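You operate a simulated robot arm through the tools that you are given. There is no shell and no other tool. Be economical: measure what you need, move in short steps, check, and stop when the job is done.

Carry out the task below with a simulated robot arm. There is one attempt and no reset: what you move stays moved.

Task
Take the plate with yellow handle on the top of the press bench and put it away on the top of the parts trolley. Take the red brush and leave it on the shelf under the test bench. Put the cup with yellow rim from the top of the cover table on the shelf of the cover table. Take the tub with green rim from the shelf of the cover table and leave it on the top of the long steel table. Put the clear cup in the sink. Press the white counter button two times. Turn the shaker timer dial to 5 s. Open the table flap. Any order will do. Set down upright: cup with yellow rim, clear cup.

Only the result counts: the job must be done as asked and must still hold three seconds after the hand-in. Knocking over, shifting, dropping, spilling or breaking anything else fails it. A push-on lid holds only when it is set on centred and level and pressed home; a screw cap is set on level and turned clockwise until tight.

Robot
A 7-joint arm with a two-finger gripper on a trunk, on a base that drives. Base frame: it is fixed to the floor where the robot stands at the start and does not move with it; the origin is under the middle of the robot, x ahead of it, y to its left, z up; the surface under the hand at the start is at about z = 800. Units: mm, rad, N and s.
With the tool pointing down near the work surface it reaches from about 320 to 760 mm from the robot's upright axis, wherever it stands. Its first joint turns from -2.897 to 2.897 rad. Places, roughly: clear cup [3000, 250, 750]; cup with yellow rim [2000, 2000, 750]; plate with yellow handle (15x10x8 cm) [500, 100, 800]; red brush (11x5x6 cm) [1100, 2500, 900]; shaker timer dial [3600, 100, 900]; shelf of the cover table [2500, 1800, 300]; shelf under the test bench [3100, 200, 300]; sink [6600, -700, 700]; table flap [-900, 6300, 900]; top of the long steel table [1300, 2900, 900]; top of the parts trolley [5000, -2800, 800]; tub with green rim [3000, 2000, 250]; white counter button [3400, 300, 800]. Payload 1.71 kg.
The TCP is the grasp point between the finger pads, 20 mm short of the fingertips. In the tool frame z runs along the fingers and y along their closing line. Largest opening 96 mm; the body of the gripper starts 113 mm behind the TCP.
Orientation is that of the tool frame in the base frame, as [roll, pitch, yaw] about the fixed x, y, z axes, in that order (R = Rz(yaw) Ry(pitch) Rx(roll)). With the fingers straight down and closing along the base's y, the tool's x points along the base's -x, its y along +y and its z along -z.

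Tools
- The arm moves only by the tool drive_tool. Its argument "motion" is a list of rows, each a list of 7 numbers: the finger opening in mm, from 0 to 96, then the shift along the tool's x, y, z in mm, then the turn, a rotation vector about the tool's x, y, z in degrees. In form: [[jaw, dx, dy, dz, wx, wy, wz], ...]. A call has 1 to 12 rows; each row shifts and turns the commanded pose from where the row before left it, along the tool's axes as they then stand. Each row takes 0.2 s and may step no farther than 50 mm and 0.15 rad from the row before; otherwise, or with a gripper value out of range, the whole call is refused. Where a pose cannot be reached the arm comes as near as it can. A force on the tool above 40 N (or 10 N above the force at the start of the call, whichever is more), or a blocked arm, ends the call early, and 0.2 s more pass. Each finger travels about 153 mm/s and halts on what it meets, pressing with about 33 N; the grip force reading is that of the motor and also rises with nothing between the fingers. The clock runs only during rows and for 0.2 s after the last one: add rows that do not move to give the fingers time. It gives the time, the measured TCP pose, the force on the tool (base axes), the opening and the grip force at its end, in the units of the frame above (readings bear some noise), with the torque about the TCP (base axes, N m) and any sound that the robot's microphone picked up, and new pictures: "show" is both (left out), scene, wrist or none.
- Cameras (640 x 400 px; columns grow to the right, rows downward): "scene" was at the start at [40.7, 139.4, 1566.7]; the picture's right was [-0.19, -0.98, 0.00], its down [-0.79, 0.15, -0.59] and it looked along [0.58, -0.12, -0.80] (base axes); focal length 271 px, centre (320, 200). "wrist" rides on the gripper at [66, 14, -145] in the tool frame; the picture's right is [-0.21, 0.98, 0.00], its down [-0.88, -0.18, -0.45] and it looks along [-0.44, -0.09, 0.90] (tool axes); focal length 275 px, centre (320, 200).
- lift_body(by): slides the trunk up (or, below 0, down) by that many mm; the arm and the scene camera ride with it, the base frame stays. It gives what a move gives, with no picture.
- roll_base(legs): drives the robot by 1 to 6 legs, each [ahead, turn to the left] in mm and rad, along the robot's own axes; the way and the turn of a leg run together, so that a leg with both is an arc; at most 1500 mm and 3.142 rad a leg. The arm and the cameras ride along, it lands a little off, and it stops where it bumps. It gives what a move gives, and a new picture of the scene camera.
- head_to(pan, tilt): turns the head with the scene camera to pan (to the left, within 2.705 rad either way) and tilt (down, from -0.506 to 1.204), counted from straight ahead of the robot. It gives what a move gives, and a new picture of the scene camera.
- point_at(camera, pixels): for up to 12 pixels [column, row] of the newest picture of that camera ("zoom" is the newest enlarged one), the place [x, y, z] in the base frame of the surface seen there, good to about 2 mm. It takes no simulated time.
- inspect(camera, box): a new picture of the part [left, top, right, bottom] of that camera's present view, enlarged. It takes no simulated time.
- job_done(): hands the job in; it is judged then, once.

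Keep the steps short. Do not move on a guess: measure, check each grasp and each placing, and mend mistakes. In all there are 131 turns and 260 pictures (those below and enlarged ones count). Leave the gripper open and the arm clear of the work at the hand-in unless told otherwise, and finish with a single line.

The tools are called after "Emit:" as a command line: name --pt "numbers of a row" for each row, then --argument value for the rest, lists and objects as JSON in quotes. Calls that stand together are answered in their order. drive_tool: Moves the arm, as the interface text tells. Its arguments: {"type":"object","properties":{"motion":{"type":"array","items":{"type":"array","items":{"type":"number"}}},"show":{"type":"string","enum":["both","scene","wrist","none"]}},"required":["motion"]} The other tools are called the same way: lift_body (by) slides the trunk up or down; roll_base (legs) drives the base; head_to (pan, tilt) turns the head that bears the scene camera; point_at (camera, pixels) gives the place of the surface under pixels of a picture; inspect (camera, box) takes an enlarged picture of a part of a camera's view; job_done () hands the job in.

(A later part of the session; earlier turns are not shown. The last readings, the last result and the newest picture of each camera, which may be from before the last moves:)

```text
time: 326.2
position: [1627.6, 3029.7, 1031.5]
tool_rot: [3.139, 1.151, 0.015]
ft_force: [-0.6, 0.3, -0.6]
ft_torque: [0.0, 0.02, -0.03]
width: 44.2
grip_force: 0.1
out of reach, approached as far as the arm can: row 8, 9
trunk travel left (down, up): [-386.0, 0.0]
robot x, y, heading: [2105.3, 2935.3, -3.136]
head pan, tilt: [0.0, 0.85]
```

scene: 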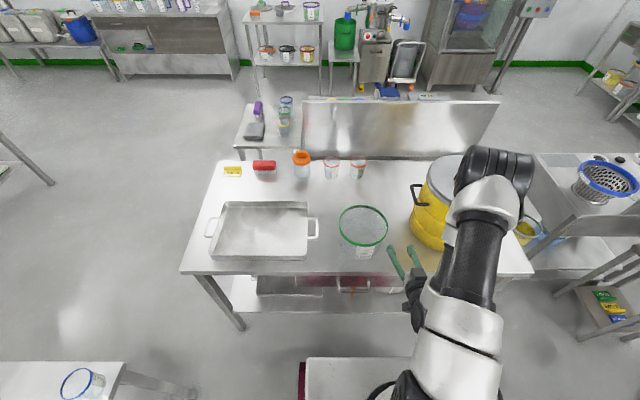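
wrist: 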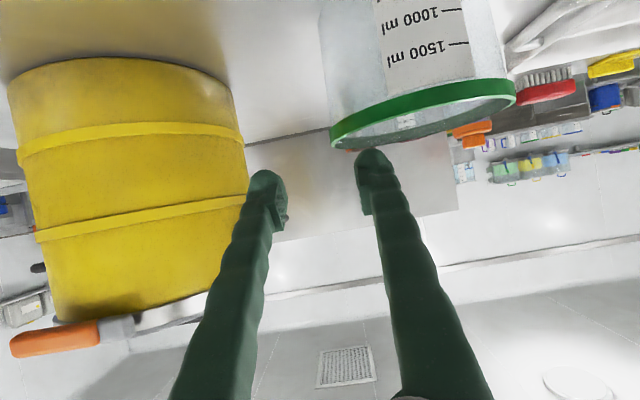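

The tub stands free on the long table. The red brush at (1106,2506) is only reachable from the table's low-y end. I back off, straighten the tool to vertical, and drive round the cover table.

Emit:
roll_base --legs '[[-1400, 0.0]]'

Emit:
drive_tool --pt "44 0 0 0 0 8.2 0" --pt "44 0 0 0 0 8.2 0" --pt "44 0 0 0 0 8.2 0" --pt "44 0 0 0 0 8.2 0" --pt "44 0 0 0 0 8.2 0" --pt "44 0 0 0 0 8.2 0" --pt "44 0 0 0 0 8.2 0" --pt "44 0 0 0 0 8.4 0" --pt "70 0 0 -40 0 0 0" --pt "70 0 0 0 0 0 0" --show "none"

Emit:
roll_base --legs '[[0, 1.576], [1500, 0], [500, 0], [0, -1.571], [1500, 0], [500, 0]]'

Emit:
head_to --pan -0.9 --tilt 0.5

```text
time: 333.6
position: [3008.4, 3046.9, 1030.9]
tool_rot: [3.138, 1.149, 0.027]
ft_force: [0.2, 0.5, -0.6]
ft_torque: [0.03, 0.01, 0.01]
width: 44.0
grip_force: 0.1
trunk travel left (down, up): [-386.0, 0.0]
robot x, y, heading: [3483.1, 2961.0, -3.114]
head pan, tilt: [0.0, 0.85]
```

scene: 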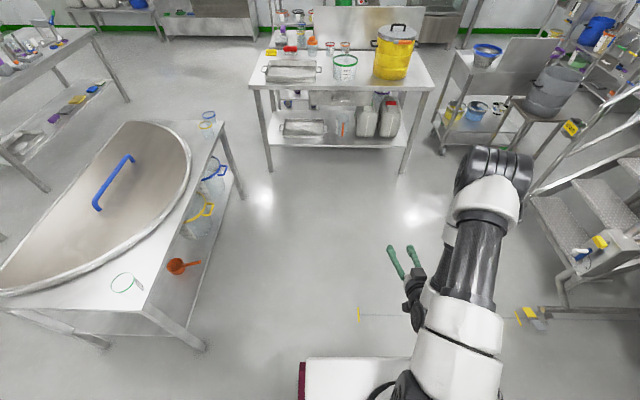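

```text
time: 335.8
position: [3007.6, 3055.5, 1066.4]
tool_rot: [3.14, 0.014, 0.031]
ft_force: [-0.4, -0.5, 0.6]
ft_torque: [0.01, -0.07, -0.01]
width: 70.2
grip_force: 0.1
out of reach, approached as far as the arm can: row 1
trunk travel left (down, up): [-386.0, 0.0]
robot x, y, heading: [3483.2, 2960.8, -3.113]
head pan, tilt: [0.0, 0.85]
```

```text
time: 365.7
position: [1101.8, 999.7, 1066.9]
tool_rot: [3.139, 0.015, 0.039]
ft_force: [0.0, -0.7, -0.9]
ft_torque: [-0.02, -0.02, 0.01]
width: 70.0
grip_force: 0.0
trunk travel left (down, up): [-386.0, 0.0]
robot x, y, heading: [1577.2, 904.6, -3.108]
head pan, tilt: [0.0, 0.85]
```

scene: 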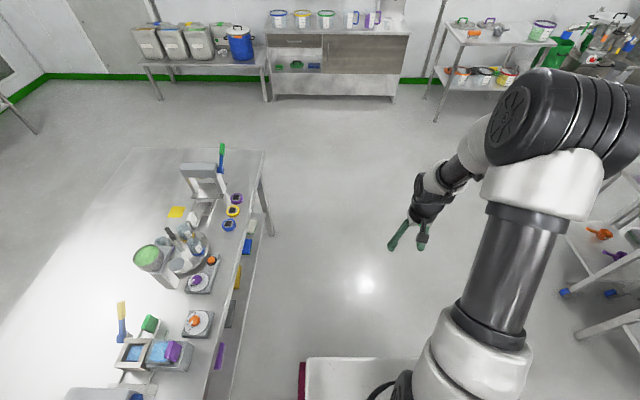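

```text
time: 366.9
position: [1119.0, 1000.4, 1074.1]
tool_rot: [-3.141, 0.033, 0.037]
ft_force: [0.2, -0.3, -0.2]
ft_torque: [0.04, -0.02, 0.0]
width: 69.8
grip_force: 0.1
trunk travel left (down, up): [-386.0, 0.0]
robot x, y, heading: [1581.0, 910.3, -3.11]
head pan, tilt: [-0.901, 0.499]
```

scene: 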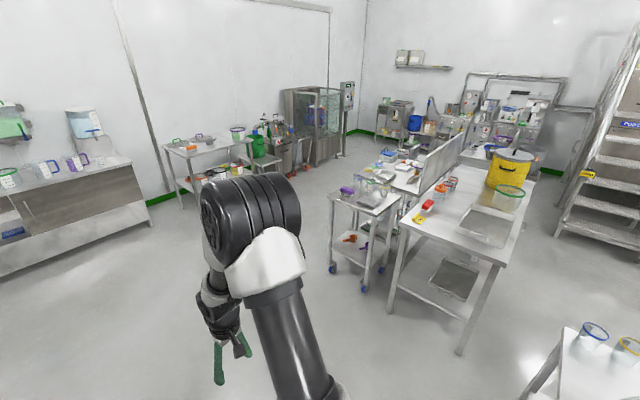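

Emit:
point_at --camera "scene" --pixels '[[428, 205], [418, 217], [432, 200], [390, 205], [363, 290], [332, 272], [380, 213], [390, 312], [460, 355], [453, 183], [441, 201], [405, 235]]'

Emit:
inspect --camera "scene" --box '[330, 150, 500, 260]'

```text
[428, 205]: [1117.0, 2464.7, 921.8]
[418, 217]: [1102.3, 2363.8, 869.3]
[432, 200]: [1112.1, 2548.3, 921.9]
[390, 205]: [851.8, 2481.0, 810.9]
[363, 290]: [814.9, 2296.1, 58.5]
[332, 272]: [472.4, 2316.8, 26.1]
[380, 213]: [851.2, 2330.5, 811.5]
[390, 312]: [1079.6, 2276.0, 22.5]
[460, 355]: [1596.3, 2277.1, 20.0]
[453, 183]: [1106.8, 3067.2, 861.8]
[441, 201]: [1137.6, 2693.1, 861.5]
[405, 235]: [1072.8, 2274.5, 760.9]
```

```text
3.64 times, centred on (415, 205) of scene
```

zoom: 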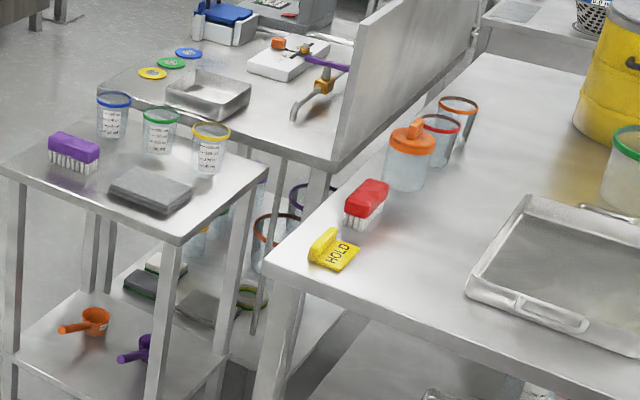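

Path is free. Drive to (1130,1840) facing the table end.

Emit:
roll_base --legs '[[450, 0], [0, -1.603], [940, 0]]'

Emit:
head_to --pan 0.0 --tilt 0.7

Emit:
inspect --camera "wrist" --box '[0, 0, 640, 400]'

```text
time: 379.2
position: [1224.9, 2279.1, 1074.1]
tool_rot: [-3.141, 0.031, -1.553]
ft_force: [1.2, -0.1, 0.7]
ft_torque: [-0.03, -0.01, 0.03]
width: 70.0
grip_force: 0.0
trunk travel left (down, up): [-386.0, 0.0]
robot x, y, heading: [1121.9, 1823.6, 1.581]
head pan, tilt: [-0.901, 0.499]
```

scene: 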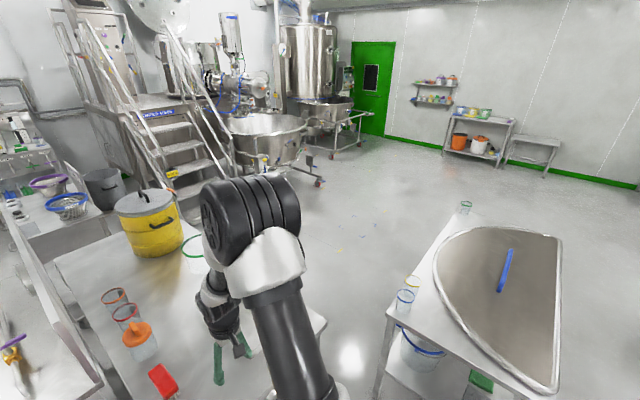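

```text
time: 380.4
position: [1224.2, 2263.7, 1081.8]
tool_rot: [3.141, 0.047, -1.554]
ft_force: [0.1, -0.2, 0.3]
ft_torque: [0.0, -0.01, -0.03]
width: 70.0
grip_force: 0.0
trunk travel left (down, up): [-386.0, 0.0]
robot x, y, heading: [1122.0, 1822.4, 1.579]
head pan, tilt: [0.0, 0.7]
```

scene: 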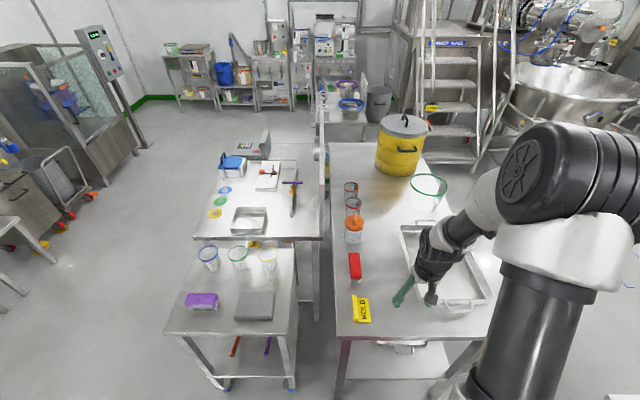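

```text
1.00 times, centred on (320, 200) of wrist (not enlarged: the box is as wide or as high as the picture)
```

zoom: 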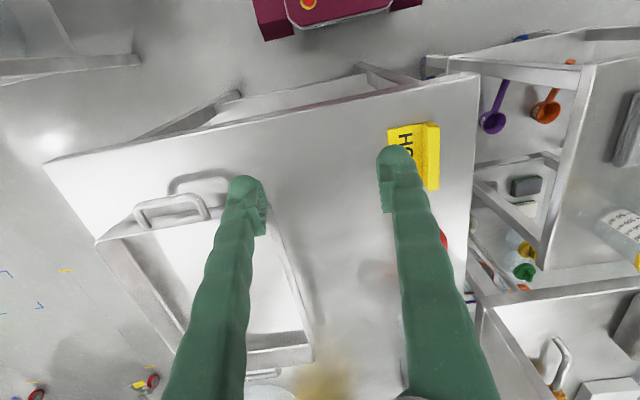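

Brush at scene pixel (355,266). Measure its outline.

Emit:
inspect --camera "scene" --box '[315, 220, 405, 330]'

Emit:
point_at --camera "scene" --pixels '[[350, 255], [360, 255], [350, 272], [360, 274], [355, 264], [355, 278], [370, 300], [347, 265], [355, 225]]'

```text
3.64 times, centred on (360, 275) of scene
```

zoom: 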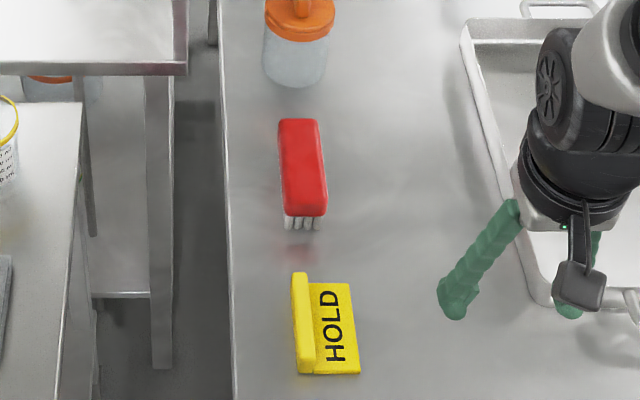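

```text
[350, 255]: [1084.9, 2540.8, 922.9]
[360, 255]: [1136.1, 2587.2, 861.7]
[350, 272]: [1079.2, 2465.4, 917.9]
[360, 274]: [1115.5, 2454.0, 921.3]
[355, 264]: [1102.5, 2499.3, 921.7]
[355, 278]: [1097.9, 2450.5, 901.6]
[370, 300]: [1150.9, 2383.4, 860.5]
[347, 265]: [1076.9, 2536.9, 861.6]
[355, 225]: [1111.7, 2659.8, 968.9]
```

Emit:
point_at --camera "zoom" --pixels '[[281, 122], [316, 122], [289, 212], [324, 212], [284, 165], [321, 165], [300, 165]]'

```text
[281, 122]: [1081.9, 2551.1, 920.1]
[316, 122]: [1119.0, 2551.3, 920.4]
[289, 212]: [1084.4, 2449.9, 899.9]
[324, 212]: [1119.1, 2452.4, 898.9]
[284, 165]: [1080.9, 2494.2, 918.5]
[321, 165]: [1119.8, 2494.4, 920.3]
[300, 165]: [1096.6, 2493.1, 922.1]
```

Brush centre (1100.5,2501), top z 921, long axis along y. Move above it and descend to z 965.

Emit:
drive_tool --pt "84 -39.8 20 0 0 2.7 1" --pt "84 -39.8 20 0 0 0 0" --pt "84 -39.8 20 0 0 0 0" --pt "84 -39.8 20 0 0 0 0" --pt "84 -39.8 20 0 0 0 0" --pt "84 -39.8 20 0 0 0 0" --pt "84 0 0 40 0 0 0" --pt "84 0 0 40 0 0 0" --pt "84 0 0 37 0 0 0" --pt "84 0 0 0 0 0 0" --show "both"

```text
time: 382.6
position: [1106.3, 2503.5, 965.5]
tool_rot: [3.139, -0.001, -1.571]
ft_force: [-0.2, 0.6, 0.0]
ft_torque: [0.03, -0.01, -0.01]
width: 84.1
grip_force: 0.0
trunk travel left (down, up): [-386.0, 0.0]
robot x, y, heading: [1123.4, 1821.4, 1.578]
head pan, tilt: [0.0, 0.7]
```

scene: 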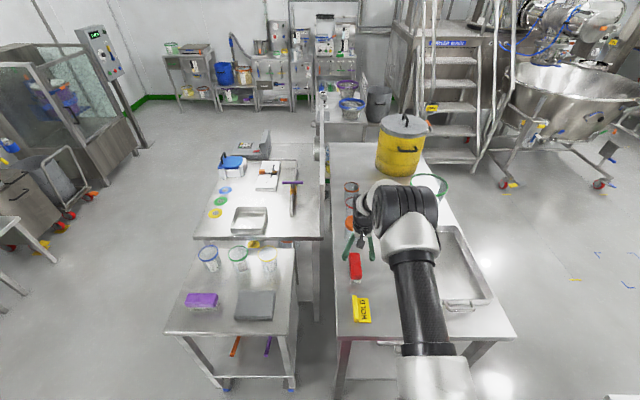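
wrist: 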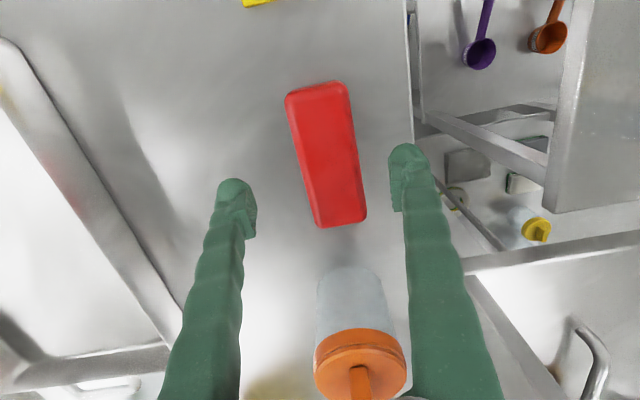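

Centre over it, descend 65 mm, close.

Emit:
drive_tool --pt "84 0 5.5 22 0 0 0" --pt "84 0 0 22 0 0 0" --pt "84 0 0 21 0 0 0" --pt "84 0 0 0 0 0 0" --pt "40 0 0 0 0 0 0" --pt "20 0 0 0 0 0 0" --pt "20 0 0 0 0 0 0" --show "wrist"

```text
time: 384.2
position: [1099.7, 2504.0, 903.0]
tool_rot: [3.14, -0.002, -1.571]
ft_force: [0.2, -0.7, 2.5]
ft_torque: [0.0, -0.01, -0.03]
width: 46.3
grip_force: 33.6
trunk travel left (down, up): [-386.0, 0.0]
robot x, y, heading: [1121.4, 1822.2, 1.579]
head pan, tilt: [0.0, 0.7]
```

wrist: 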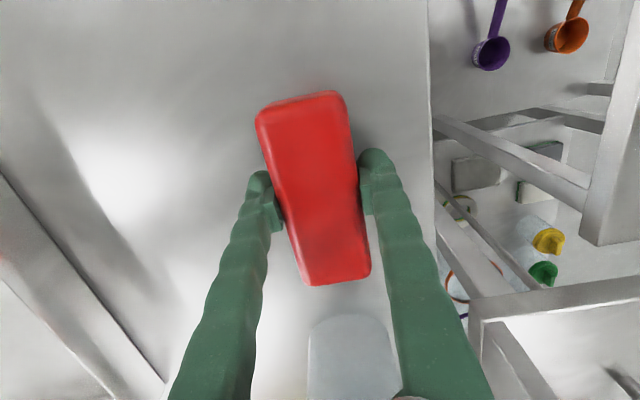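

Gripped fine, but for the low shelf the tool must be tilted; I release it here and re-grip with a 50° tilt so the brush stays level.

Emit:
drive_tool --pt "84 0 0 0 0 0 0" --pt "84 0 0 0 0 0 0" --pt "84 0 0 -43 0 0 0" --pt "84 0 0 -43 0 0 0" --pt "84 50 0 0 0 0 0" --pt "84 50 0 0 0 -8 0" --pt "84 0 0 0 0 -8.4 0" --pt "84 0 0 0 0 -8.4 0" --pt "84 0 0 0 0 -8.4 0" --pt "84 0 0 0 0 -8.4 0" --pt "84 0 0 0 0 -8.4 0" --pt "84 0 0 0 0 0 0" --show "both"

```text
time: 386.8
position: [1099.2, 2400.9, 986.1]
tool_rot: [3.14, 0.875, -1.573]
ft_force: [-0.8, -0.4, -0.4]
ft_torque: [0.01, -0.01, 0.01]
width: 84.1
grip_force: 0.0
trunk travel left (down, up): [-386.0, 0.0]
robot x, y, heading: [1124.4, 1819.3, 1.578]
head pan, tilt: [0.0, 0.7]
```

scene: 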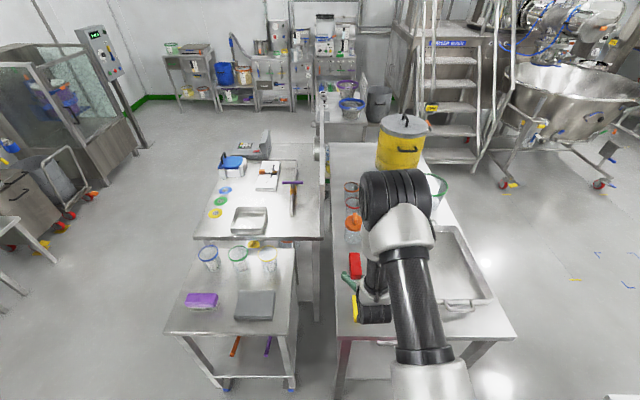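
wrist: 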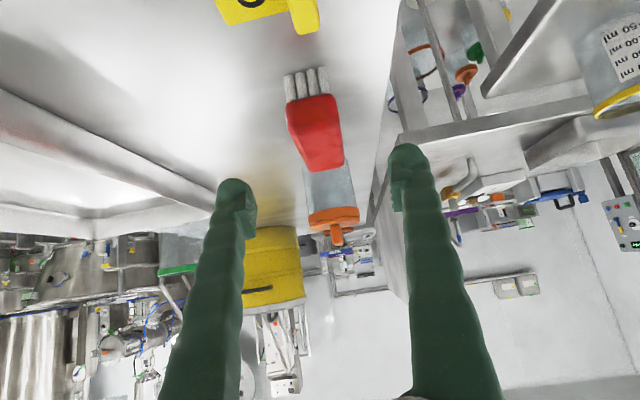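

Advance along the tool to the block and close.

Emit:
drive_tool --pt "84 -0.5 0 32 0 0 0" --pt "84 -0.5 0 32 0 0 0" --pt "84 -0.5 0 32 0 0 0" --pt "84 -0.5 0 32 0 0 0" --pt "84 0 0 0 0 0 0" --pt "40 0 0 0 0 0 0" --pt "20 0 0 0 0 0 0" --pt "20 0 0 0 0 0 0" --show "wrist"

```text
time: 388.6
position: [1099.3, 2503.0, 906.4]
tool_rot: [3.14, 0.875, -1.573]
ft_force: [0.7, 0.9, 2.9]
ft_torque: [-0.04, -0.1, 0.01]
width: 46.7
grip_force: 32.8
trunk travel left (down, up): [-386.0, 0.0]
robot x, y, heading: [1122.3, 1820.8, 1.579]
head pan, tilt: [0.0, 0.7]
```

wrist: 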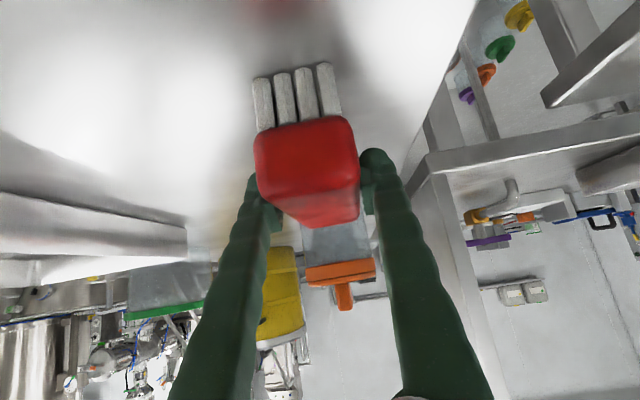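

Lift the brush, back out, and drive to the test bench's +y side.

Emit:
drive_tool --pt "20 -15 0 -13 0 0 0" --pt "20 -30 0 -25.6 0 0 0" --pt "20 -30 0 -25.6 0 0 0" --pt "20 -30 0 -25.6 0 0 0" --pt "20 0 0 0 0 0 0" --show "wrist"

Emit:
roll_base --legs '[[-900, 0], [0, -1.579], [1500, 0], [350, 0], [0, -1.571]]'

Emit:
head_to --pan 0.0 --tilt 0.9

```text
time: 389.8
position: [1100.4, 2500.4, 1046.9]
tool_rot: [3.139, 0.874, -1.573]
ft_force: [0.0, 0.4, -0.6]
ft_torque: [0.01, 0.0, 0.0]
width: 46.6
grip_force: 33.2
trunk travel left (down, up): [-386.0, 0.0]
robot x, y, heading: [1123.9, 1819.0, 1.582]
head pan, tilt: [0.0, 0.7]
```

wrist: 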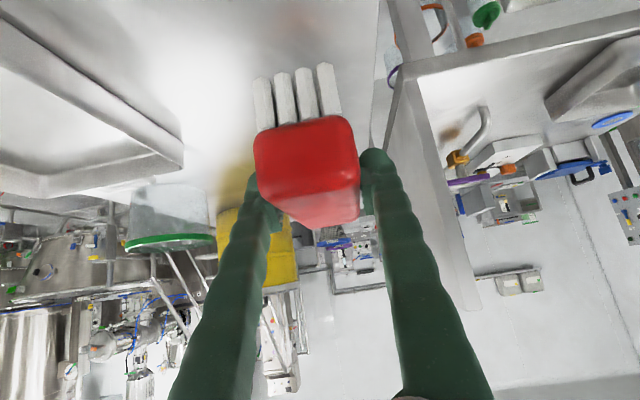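

```text
time: 413.2
position: [3007.8, 296.7, 1045.4]
tool_rot: [-3.14, 0.873, 1.594]
ft_force: [-3.9, 16.4, -1.3]
ft_torque: [0.74, 0.14, -0.2]
width: 46.9
grip_force: 32.9
trunk travel left (down, up): [-386.0, 0.0]
robot x, y, heading: [2973.3, 974.8, -1.541]
head pan, tilt: [0.0, 0.7]
```

scene: 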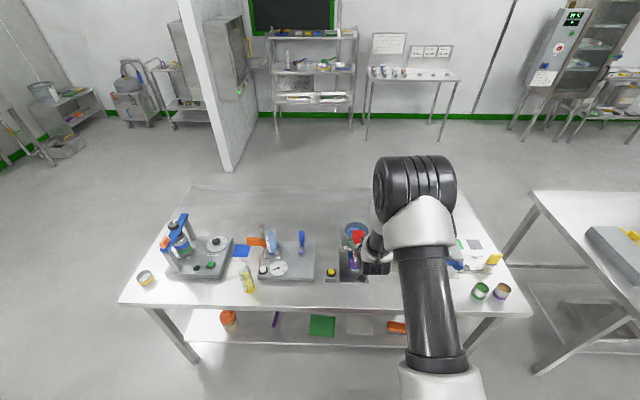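

```text
time: 414.0
position: [3008.4, 312.0, 1056.3]
tool_rot: [3.142, 0.887, 1.593]
ft_force: [-0.5, 0.5, -1.5]
ft_torque: [0.02, 0.05, -0.02]
width: 46.8
grip_force: 33.0
trunk travel left (down, up): [-386.0, 0.0]
robot x, y, heading: [2973.0, 975.8, -1.539]
head pan, tilt: [0.0, 0.901]
```

scene: 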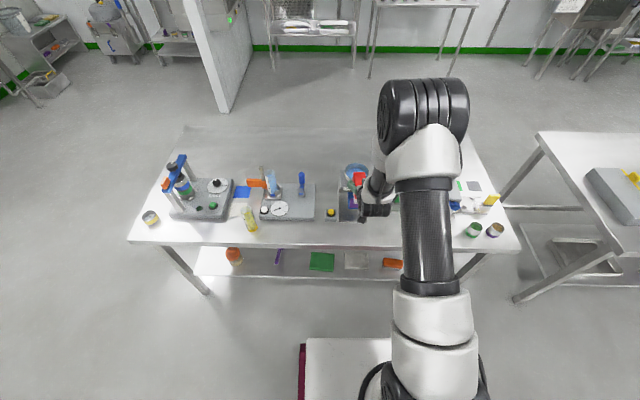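

A contact force was felt beside the funnel unit. Inspect it at once, before moving.

Emit:
inspect --camera "scene" --box '[320, 150, 420, 230]'

Emit:
inspect --camera "wrist" --box '[0, 0, 640, 400]'

```text
5.00 times, centred on (370, 190) of scene
```

zoom: 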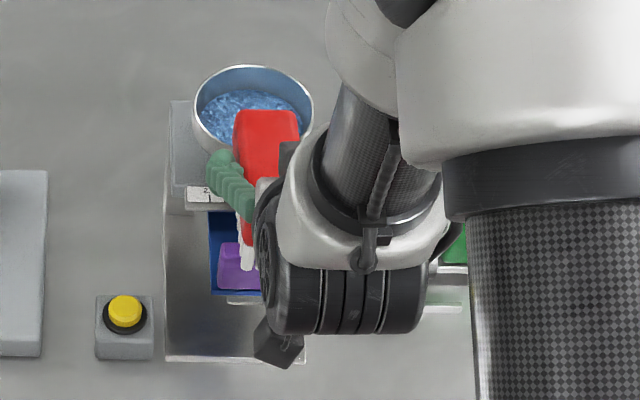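

```text
1.00 times, centred on (320, 200) of wrist (not enlarged: the box is as wide or as high as the picture)
```

zoom: 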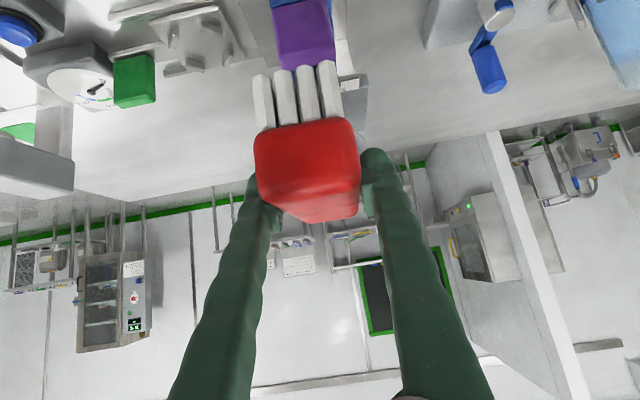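

The funnel looks upright. Raise the arm 50 mm and back off, then compare the unit with earlier.

Emit:
drive_tool --pt "20 -19 0 -16 0 0 0" --pt "20 -19 0 -16 0 0 0" --pt "20 0 0 0 0 0 0" --show "none"

Emit:
roll_base --legs '[[-300, 0]]'

Emit:
head_to --pan 0.05 --tilt 0.75

Emit:
inspect --camera "scene" --box '[270, 110, 430, 230]'

```text
time: 414.8
position: [3007.1, 312.3, 1106.9]
tool_rot: [3.139, 0.886, 1.593]
ft_force: [0.3, -0.4, -0.7]
ft_torque: [0.02, 0.0, -0.01]
width: 47.0
grip_force: 32.8
trunk travel left (down, up): [-386.0, 0.0]
robot x, y, heading: [2972.3, 978.6, -1.541]
head pan, tilt: [0.0, 0.901]
```

```text
time: 416.6
position: [2993.7, 550.8, 1121.0]
tool_rot: [3.139, 0.907, 1.584]
ft_force: [-0.9, 0.4, -1.3]
ft_torque: [0.01, 0.01, 0.03]
width: 46.9
grip_force: 33.2
trunk travel left (down, up): [-386.0, 0.0]
robot x, y, heading: [2964.6, 1188.9, -1.546]
head pan, tilt: [0.0, 0.901]
stopped in leg 1: the robot was blocked; the commanded pose is now the measured one
```

scene: 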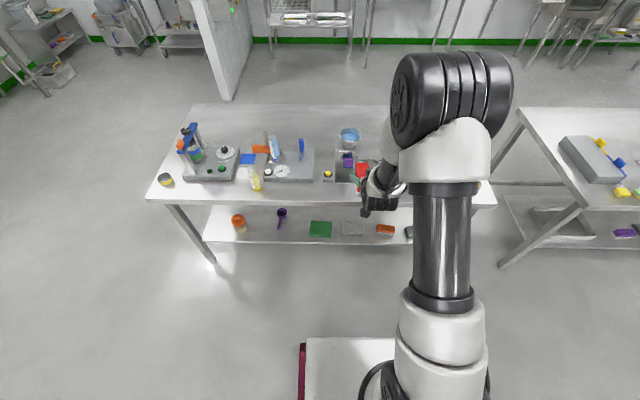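

```text
time: 417.3
position: [2994.3, 556.1, 1122.6]
tool_rot: [3.14, 0.91, 1.587]
ft_force: [-0.5, 0.4, -0.7]
ft_torque: [-0.01, 0.03, 0.01]
width: 46.9
grip_force: 33.5
trunk travel left (down, up): [-386.0, 0.0]
robot x, y, heading: [2968.2, 1193.8, -1.548]
head pan, tilt: [0.051, 0.75]
```

scene: 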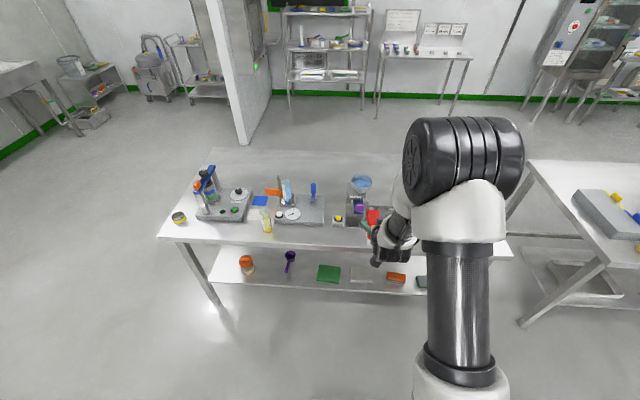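

```text
3.33 times, centred on (350, 170) of scene
```

zoom: 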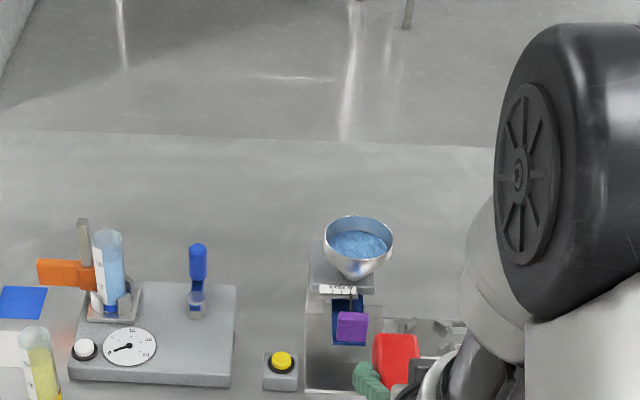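

The base touched the cover table while backing and stopped. Verify the funnel unit positions against before.

Emit:
point_at --camera "zoom" --pixels '[[352, 322], [345, 312], [365, 335], [357, 245], [335, 222], [390, 240], [281, 360], [340, 290]]'

Emit:
inspect --camera "scene" --box '[335, 165, 395, 215]'

```text
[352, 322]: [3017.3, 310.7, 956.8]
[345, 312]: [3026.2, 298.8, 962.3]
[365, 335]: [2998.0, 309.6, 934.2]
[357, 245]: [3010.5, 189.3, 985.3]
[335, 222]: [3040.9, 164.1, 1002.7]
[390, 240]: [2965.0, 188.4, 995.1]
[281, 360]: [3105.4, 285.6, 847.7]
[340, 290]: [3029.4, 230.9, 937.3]
```

```text
8.00 times, centred on (365, 190) of scene
```

zoom: 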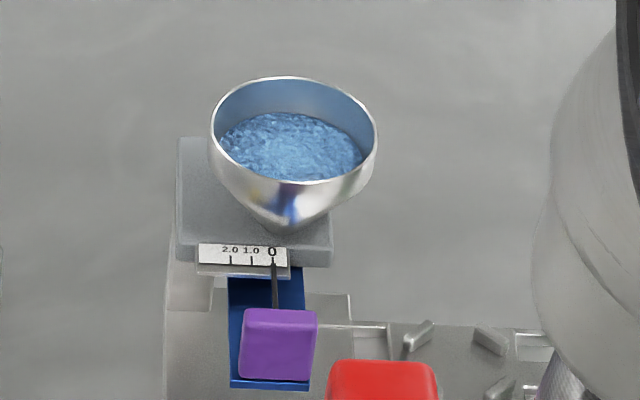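

The unit is unchanged (scale at 0, same positions). Now look at the shelf for a free spot.

Emit:
inspect --camera "scene" --box '[200, 225, 440, 305]'

Emit:
point_at --camera "scene" --pixels '[[247, 270], [290, 265], [318, 272], [341, 275], [352, 280], [373, 278], [387, 280], [305, 270], [305, 283], [310, 290], [265, 270], [300, 248]]'

```text
2.67 times, centred on (320, 265) of scene
```

zoom: 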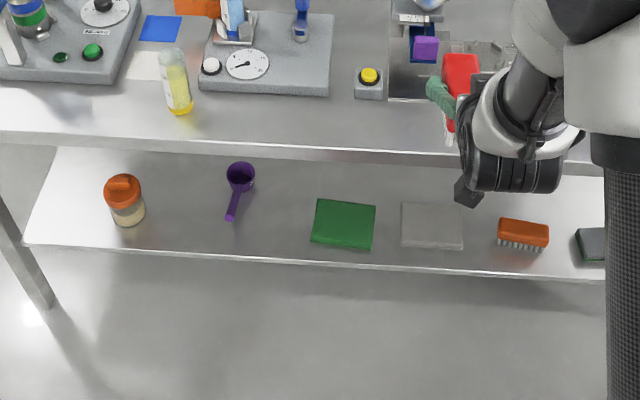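

```text
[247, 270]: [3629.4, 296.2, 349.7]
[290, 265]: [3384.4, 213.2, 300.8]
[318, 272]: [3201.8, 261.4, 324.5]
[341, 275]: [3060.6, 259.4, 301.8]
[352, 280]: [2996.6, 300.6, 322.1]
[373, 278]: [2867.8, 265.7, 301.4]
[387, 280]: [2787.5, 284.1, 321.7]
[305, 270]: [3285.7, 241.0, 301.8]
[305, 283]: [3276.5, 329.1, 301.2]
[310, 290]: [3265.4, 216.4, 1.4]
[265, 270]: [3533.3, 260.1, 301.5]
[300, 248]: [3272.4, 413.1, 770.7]
```

Free spot on the shelf at x≈3500 between jar and scoop (shelf z 301.5, edge y≈345). I reposition the base there, keeping clear of the cover table.

Emit:
roll_base --legs '[[220, 0], [0, 1.548], [520, 0], [0, -1.571], [-120, 0]]'

```text
time: 431.8
position: [3511.1, 453.8, 1116.5]
tool_rot: [3.141, 0.899, 1.583]
ft_force: [-0.3, 0.1, -0.9]
ft_torque: [0.0, 0.0, -0.01]
width: 47.0
grip_force: 32.9
trunk travel left (down, up): [-386.0, 0.0]
robot x, y, heading: [3485.3, 1096.6, -1.559]
head pan, tilt: [0.051, 0.75]
```

scene: 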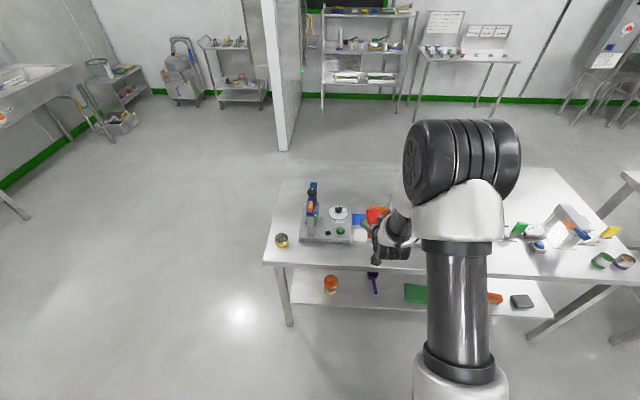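

Level the brush, retract the tool 120 mm, then lower the trunk fully.

Emit:
drive_tool --pt "20 25.7 0 -30.7 0.54 1.4 0.45" --pt "20 25.7 0 -30.7 0 0 0" --pt "20 25.7 0 -30.7 0 0 0" --pt "20 0 0 0 0 0 0" --show "none"

Emit:
lift_body --by -386

Emit:
head_to --pan 0.1 --tilt 0.75

```text
time: 432.8
position: [3507.5, 580.5, 1129.0]
tool_rot: [3.136, 0.91, 1.567]
ft_force: [-0.2, -0.2, -0.9]
ft_torque: [0.0, 0.0, 0.01]
width: 46.9
grip_force: 32.9
out of reach, approached as far as the arm can: row 3
trunk travel left (down, up): [-386.0, 0.0]
robot x, y, heading: [3485.8, 1099.7, -1.554]
head pan, tilt: [0.051, 0.75]
```

```text
time: 436.6
position: [3507.0, 587.4, 739.7]
tool_rot: [3.139, 0.892, 1.57]
ft_force: [0.0, -0.7, 0.4]
ft_torque: [0.01, -0.05, 0.0]
width: 46.9
grip_force: 32.7
trunk travel left (down, up): [0.0, 386.0]
robot x, y, heading: [3483.7, 1100.4, -1.557]
head pan, tilt: [0.051, 0.75]
```

```text
time: 437.2
position: [3507.0, 588.0, 740.3]
tool_rot: [3.139, 0.892, 1.566]
ft_force: [-0.9, -0.2, -0.5]
ft_torque: [0.02, -0.03, -0.01]
width: 46.9
grip_force: 33.6
trunk travel left (down, up): [0.0, 386.0]
robot x, y, heading: [3485.8, 1101.5, -1.556]
head pan, tilt: [0.099, 0.75]
```

scene: 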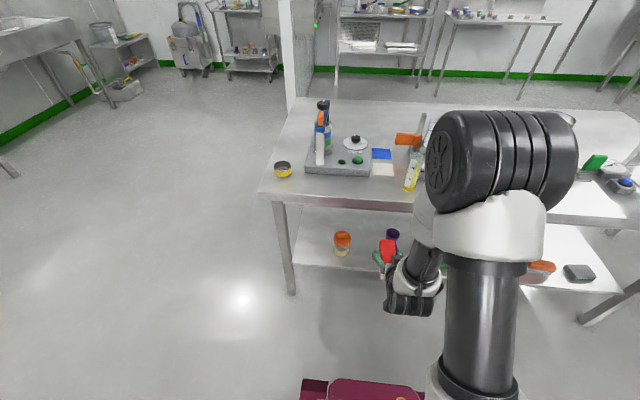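

Move down to the pre-place point outside the shelf.

Emit:
drive_tool --pt "20 30 -0.7 34 0 1 0" --pt "20 30 -0.7 34 0 0 0" --pt "20 25 -0.7 38 0 0 0" --pt "20 14 -0.7 43 0 0 0" --pt "20 5 -0.7 45 0 0 0" --pt "20 5 -0.7 45 0 0 0" --pt "20 0 0 0 0 0 0" --show "both"

Emit:
point_at --camera "scene" --pixels '[[342, 243], [392, 236], [360, 250]]'

```text
time: 438.8
position: [3500.7, 472.2, 500.8]
tool_rot: [3.139, 0.875, 1.569]
ft_force: [-0.1, 0.8, -1.1]
ft_torque: [-0.03, -0.02, 0.0]
width: 46.5
grip_force: 33.0
trunk travel left (down, up): [0.0, 386.0]
robot x, y, heading: [3490.2, 1097.5, -1.558]
head pan, tilt: [0.099, 0.75]
```

scene: 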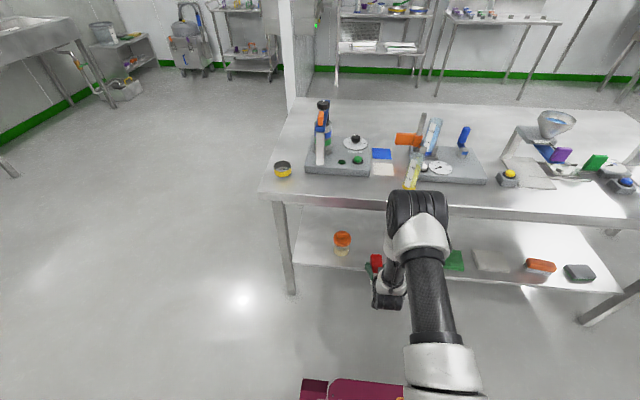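
wrist: 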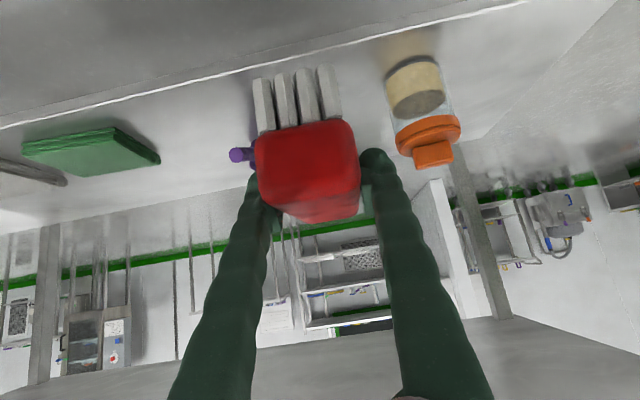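

```text
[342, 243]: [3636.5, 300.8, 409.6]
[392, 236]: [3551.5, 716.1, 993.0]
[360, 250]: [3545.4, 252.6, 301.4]
```

Advance along the tool to 6 mm above the shelf.

Emit:
drive_tool --pt "20 -1.2 0 40 0 0 0" --pt "20 -1.2 0 40 0 0 0" --pt "20 -1.2 0 40 0 0 0" --pt "20 -1.2 0 40 0 0 0" --pt "20 -1.2 0 40 0 0 0" --pt "20 -1.2 0 40 0 0 0" --pt "20 0 0 0 0 0 0" --show "both"

```text
time: 440.4
position: [3505.0, 281.4, 350.7]
tool_rot: [3.138, 0.876, 1.569]
ft_force: [-1.9, -0.1, 3.6]
ft_torque: [-0.21, 0.12, -0.04]
width: 46.9
grip_force: 33.0
trunk travel left (down, up): [0.0, 386.0]
robot x, y, heading: [3489.8, 1102.8, -1.555]
head pan, tilt: [0.099, 0.75]
```

scene: 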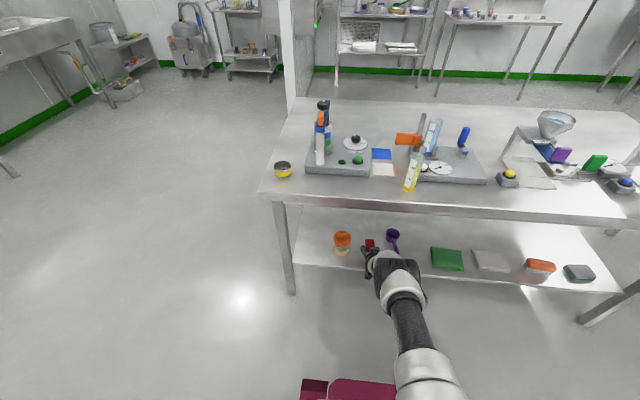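
wrist: 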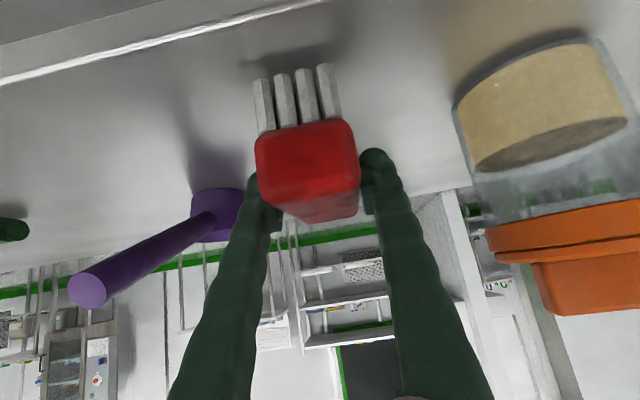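

Nearly down. Lower 4 mm more.

Emit:
drive_tool --pt "20 1.2 0 1 0 0 0" --pt "20 1.2 0 1 0 0 0" --pt "20 0.8 0 0.6 0 0 0" --pt "20 0 0 0 0 0 0" --show "wrist"

```text
time: 441.4
position: [3504.9, 281.0, 349.9]
tool_rot: [3.138, 0.88, 1.568]
ft_force: [1.7, 0.6, 13.9]
ft_torque: [-0.76, 0.08, 0.09]
width: 46.7
grip_force: 32.8
trunk travel left (down, up): [0.0, 386.0]
robot x, y, heading: [3489.6, 1101.3, -1.556]
head pan, tilt: [0.099, 0.75]
```

wrist: 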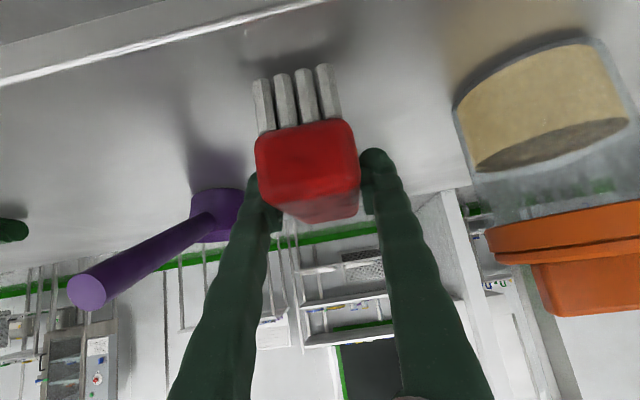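

Front end touches; the rear is ~5 mm up, harmless. Open and withdraw along the tool.

Emit:
drive_tool --pt "52 0 0 0 0 0 0" --pt "66 0 0 0 0 0 0" --pt "66 0 0 0 0 0 0" --pt "66 0 0 -30 0 0 0" --pt "66 0 0 -45 0 0 0" --pt "66 0 0 -45 0 0 0" --pt "66 0 0 -45 0 0 0" --pt "66 0 0 -45 0 0 0" --pt "66 0 0 -40 0 0 0" --pt "66 0 0 0 0 0 0" --show "both"

```text
time: 443.6
position: [3503.6, 478.6, 511.1]
tool_rot: [3.141, 0.873, 1.57]
ft_force: [0.7, -0.1, -1.4]
ft_torque: [0.04, -0.01, -0.01]
width: 65.8
grip_force: 0.1
trunk travel left (down, up): [0.0, 386.0]
robot x, y, heading: [3489.0, 1105.0, -1.558]
head pan, tilt: [0.099, 0.75]
```

scene: 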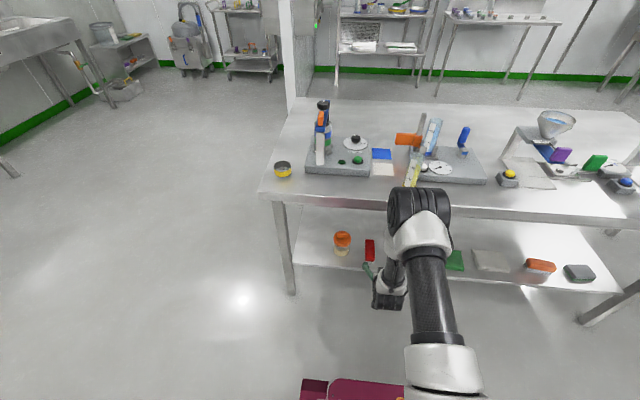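
wrist: 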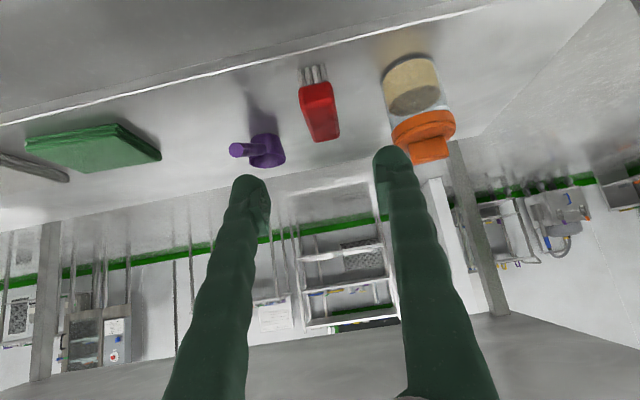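

Brush is on the shelf between jar and scoop. Next the yellow-rimmed cup: raise trunk and arm, then drive round to the +y side of the cover table.

Emit:
lift_body --by 386

Emit:
drive_tool --pt "66 -32.6 0 -27.2 0 0 0" --pt "66 -32.6 0 -27.2 0 0 0" --pt "66 -32.6 0 -27.2 0 0 0" --pt "66 -32.6 0 -27.2 0 0 0" --pt "66 -32.6 0 -27.2 0 0 0" --pt "66 0 0 0 0 0 0" --show "none"

Emit:
roll_base --legs '[[140, 0], [0, 1.558], [400, 0], [0, 1.571], [1500, 0], [330, 0]]'

```text
time: 447.3
position: [3503.2, 476.2, 895.2]
tool_rot: [3.139, 0.874, 1.569]
ft_force: [0.0, 0.1, -0.3]
ft_torque: [0.02, -0.02, -0.03]
width: 66.1
grip_force: 0.0
trunk travel left (down, up): [-386.0, 0.0]
robot x, y, heading: [3485.1, 1099.1, -1.558]
head pan, tilt: [0.099, 0.75]
```

```text
time: 448.7
position: [3504.3, 475.0, 1106.6]
tool_rot: [3.14, 0.872, 1.568]
ft_force: [-0.8, 0.4, 0.0]
ft_torque: [0.0, 0.02, -0.01]
width: 65.8
grip_force: 0.1
trunk travel left (down, up): [-386.0, 0.0]
robot x, y, heading: [3488.6, 1099.8, -1.558]
head pan, tilt: [0.099, 0.75]
```

```text
time: 470.8
position: [3919.1, 3402.0, 1105.7]
tool_rot: [3.14, 0.872, -1.595]
ft_force: [0.4, 0.8, -0.6]
ft_torque: [0.0, -0.02, 0.02]
width: 66.1
grip_force: 0.0
trunk travel left (down, up): [-386.0, 0.0]
robot x, y, heading: [3918.8, 2777.7, 1.562]
head pan, tilt: [0.099, 0.75]
```

scene: 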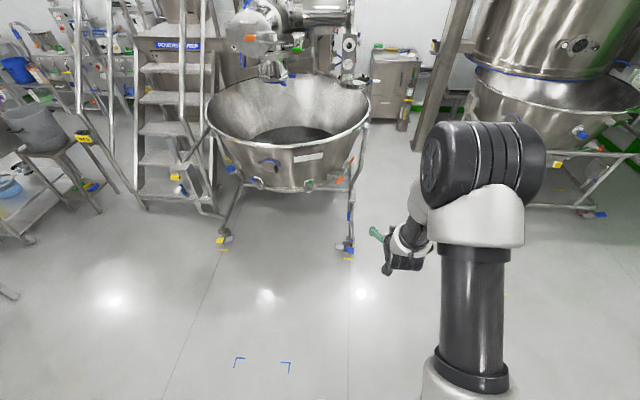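

Emit:
roll_base --legs '[[0, 1.575], [1500, 0], [190, 0], [0, 1.571]]'

Emit:
head_to --pan -0.25 --tilt 0.8

```text
time: 489.2
position: [2242.2, 2136.2, 1115.8]
tool_rot: [3.138, 0.889, 1.583]
ft_force: [0.8, 0.1, 0.3]
ft_torque: [0.02, -0.01, 0.03]
width: 66.0
grip_force: 0.0
trunk travel left (down, up): [-386.0, 0.0]
robot x, y, heading: [2210.8, 2743.1, -1.544]
head pan, tilt: [0.099, 0.75]
```

scene: 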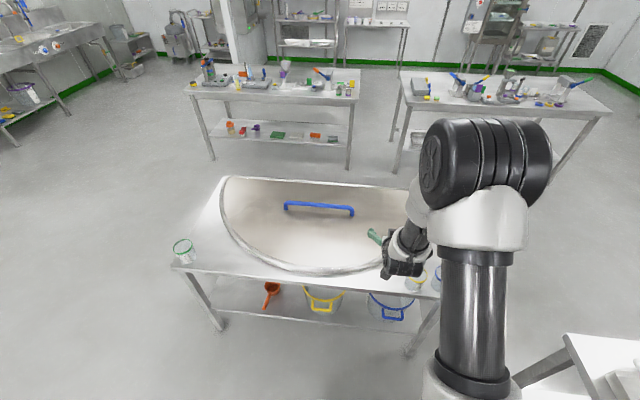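

```text
time: 490.0
position: [2242.6, 2152.4, 1125.6]
tool_rot: [3.138, 0.904, 1.581]
ft_force: [1.2, 0.6, -0.8]
ft_torque: [0.0, 0.01, -0.02]
width: 65.9
grip_force: 0.0
trunk travel left (down, up): [-386.0, 0.0]
robot x, y, heading: [2209.2, 2745.4, -1.543]
head pan, tilt: [-0.25, 0.799]
```

scene: 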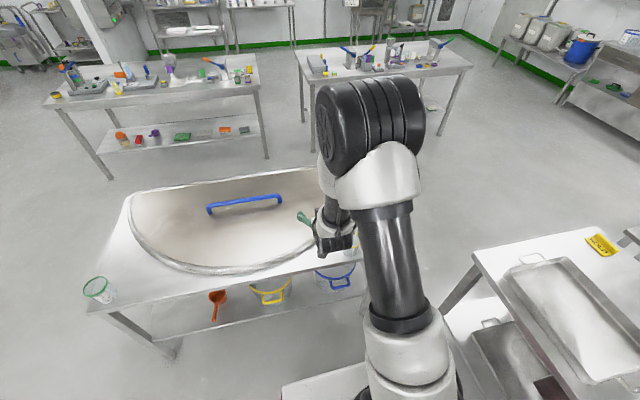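

The arm hides the cups; move it 180 mm to the left (+x) and look.

Emit:
drive_tool --pt "66 0 45 0 0 0 0" --pt "66 0 45 0 0 0 0" --pt "66 0 45 0 0 0 0" --pt "66 0 45 0 0 0 0" --pt "90 0 20 0 0 0 0" --show "scene"

Emit:
inspect --camera "scene" --box '[300, 180, 440, 300]'

```text
time: 491.2
position: [2443.4, 2154.3, 1122.9]
tool_rot: [3.14, 0.907, 1.581]
ft_force: [0.1, -0.5, 0.0]
ft_torque: [0.0, 0.0, -0.03]
width: 89.6
grip_force: 0.0
trunk travel left (down, up): [-386.0, 0.0]
robot x, y, heading: [2214.5, 2741.5, -1.537]
head pan, tilt: [-0.25, 0.799]
```

scene: 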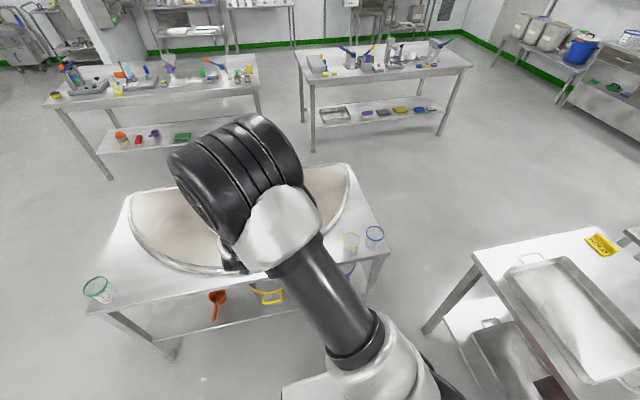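

```text
3.33 times, centred on (370, 240) of scene
```

zoom: 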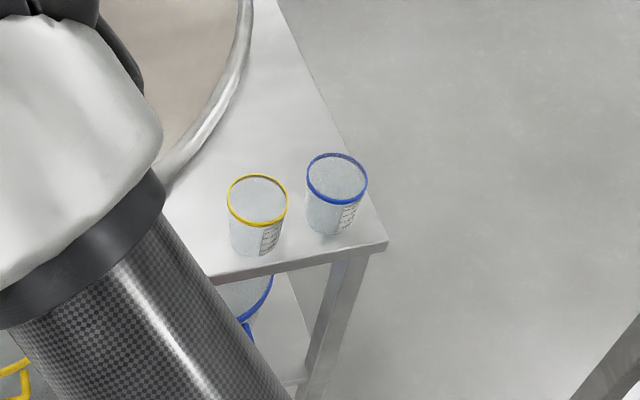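

Emit:
inspect --camera "scene" --box '[335, 220, 395, 260]'

Emit:
point_at --camera "zoom" --pixels '[[170, 205], [240, 140], [105, 150], [110, 180], [220, 190], [165, 120], [332, 90], [300, 120], [380, 150], [180, 270], [240, 200], [172, 285]]'

```text
10.00 times, centred on (365, 240) of scene
```

zoom: 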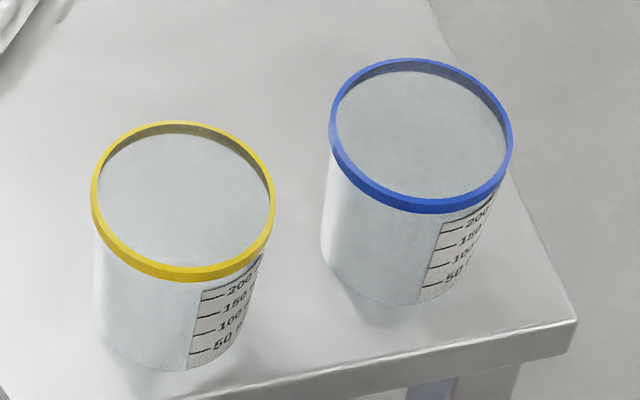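

```text
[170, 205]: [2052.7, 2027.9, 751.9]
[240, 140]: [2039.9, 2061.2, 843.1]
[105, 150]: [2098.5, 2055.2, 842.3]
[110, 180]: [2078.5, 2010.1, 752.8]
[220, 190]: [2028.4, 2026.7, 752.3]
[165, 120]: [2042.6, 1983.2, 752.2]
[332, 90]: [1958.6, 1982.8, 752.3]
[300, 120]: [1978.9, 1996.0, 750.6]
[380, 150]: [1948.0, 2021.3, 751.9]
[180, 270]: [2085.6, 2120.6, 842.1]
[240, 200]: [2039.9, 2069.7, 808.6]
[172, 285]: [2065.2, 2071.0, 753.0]
```

Emit:
point_at --camera "zoom" --pixels '[[95, 205], [125, 250], [183, 274], [245, 248], [272, 205], [230, 138], [180, 126], [120, 142], [332, 140], [350, 180], [420, 205], [345, 90]]'

```text
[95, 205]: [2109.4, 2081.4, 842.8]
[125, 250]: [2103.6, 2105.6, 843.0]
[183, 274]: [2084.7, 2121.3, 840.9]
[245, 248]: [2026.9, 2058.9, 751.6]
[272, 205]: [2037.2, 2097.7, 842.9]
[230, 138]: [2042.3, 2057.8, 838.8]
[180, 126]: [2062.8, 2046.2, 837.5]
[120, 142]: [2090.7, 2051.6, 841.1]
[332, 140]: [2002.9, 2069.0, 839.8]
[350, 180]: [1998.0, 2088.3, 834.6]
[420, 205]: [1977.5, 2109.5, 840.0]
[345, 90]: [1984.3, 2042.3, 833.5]
```

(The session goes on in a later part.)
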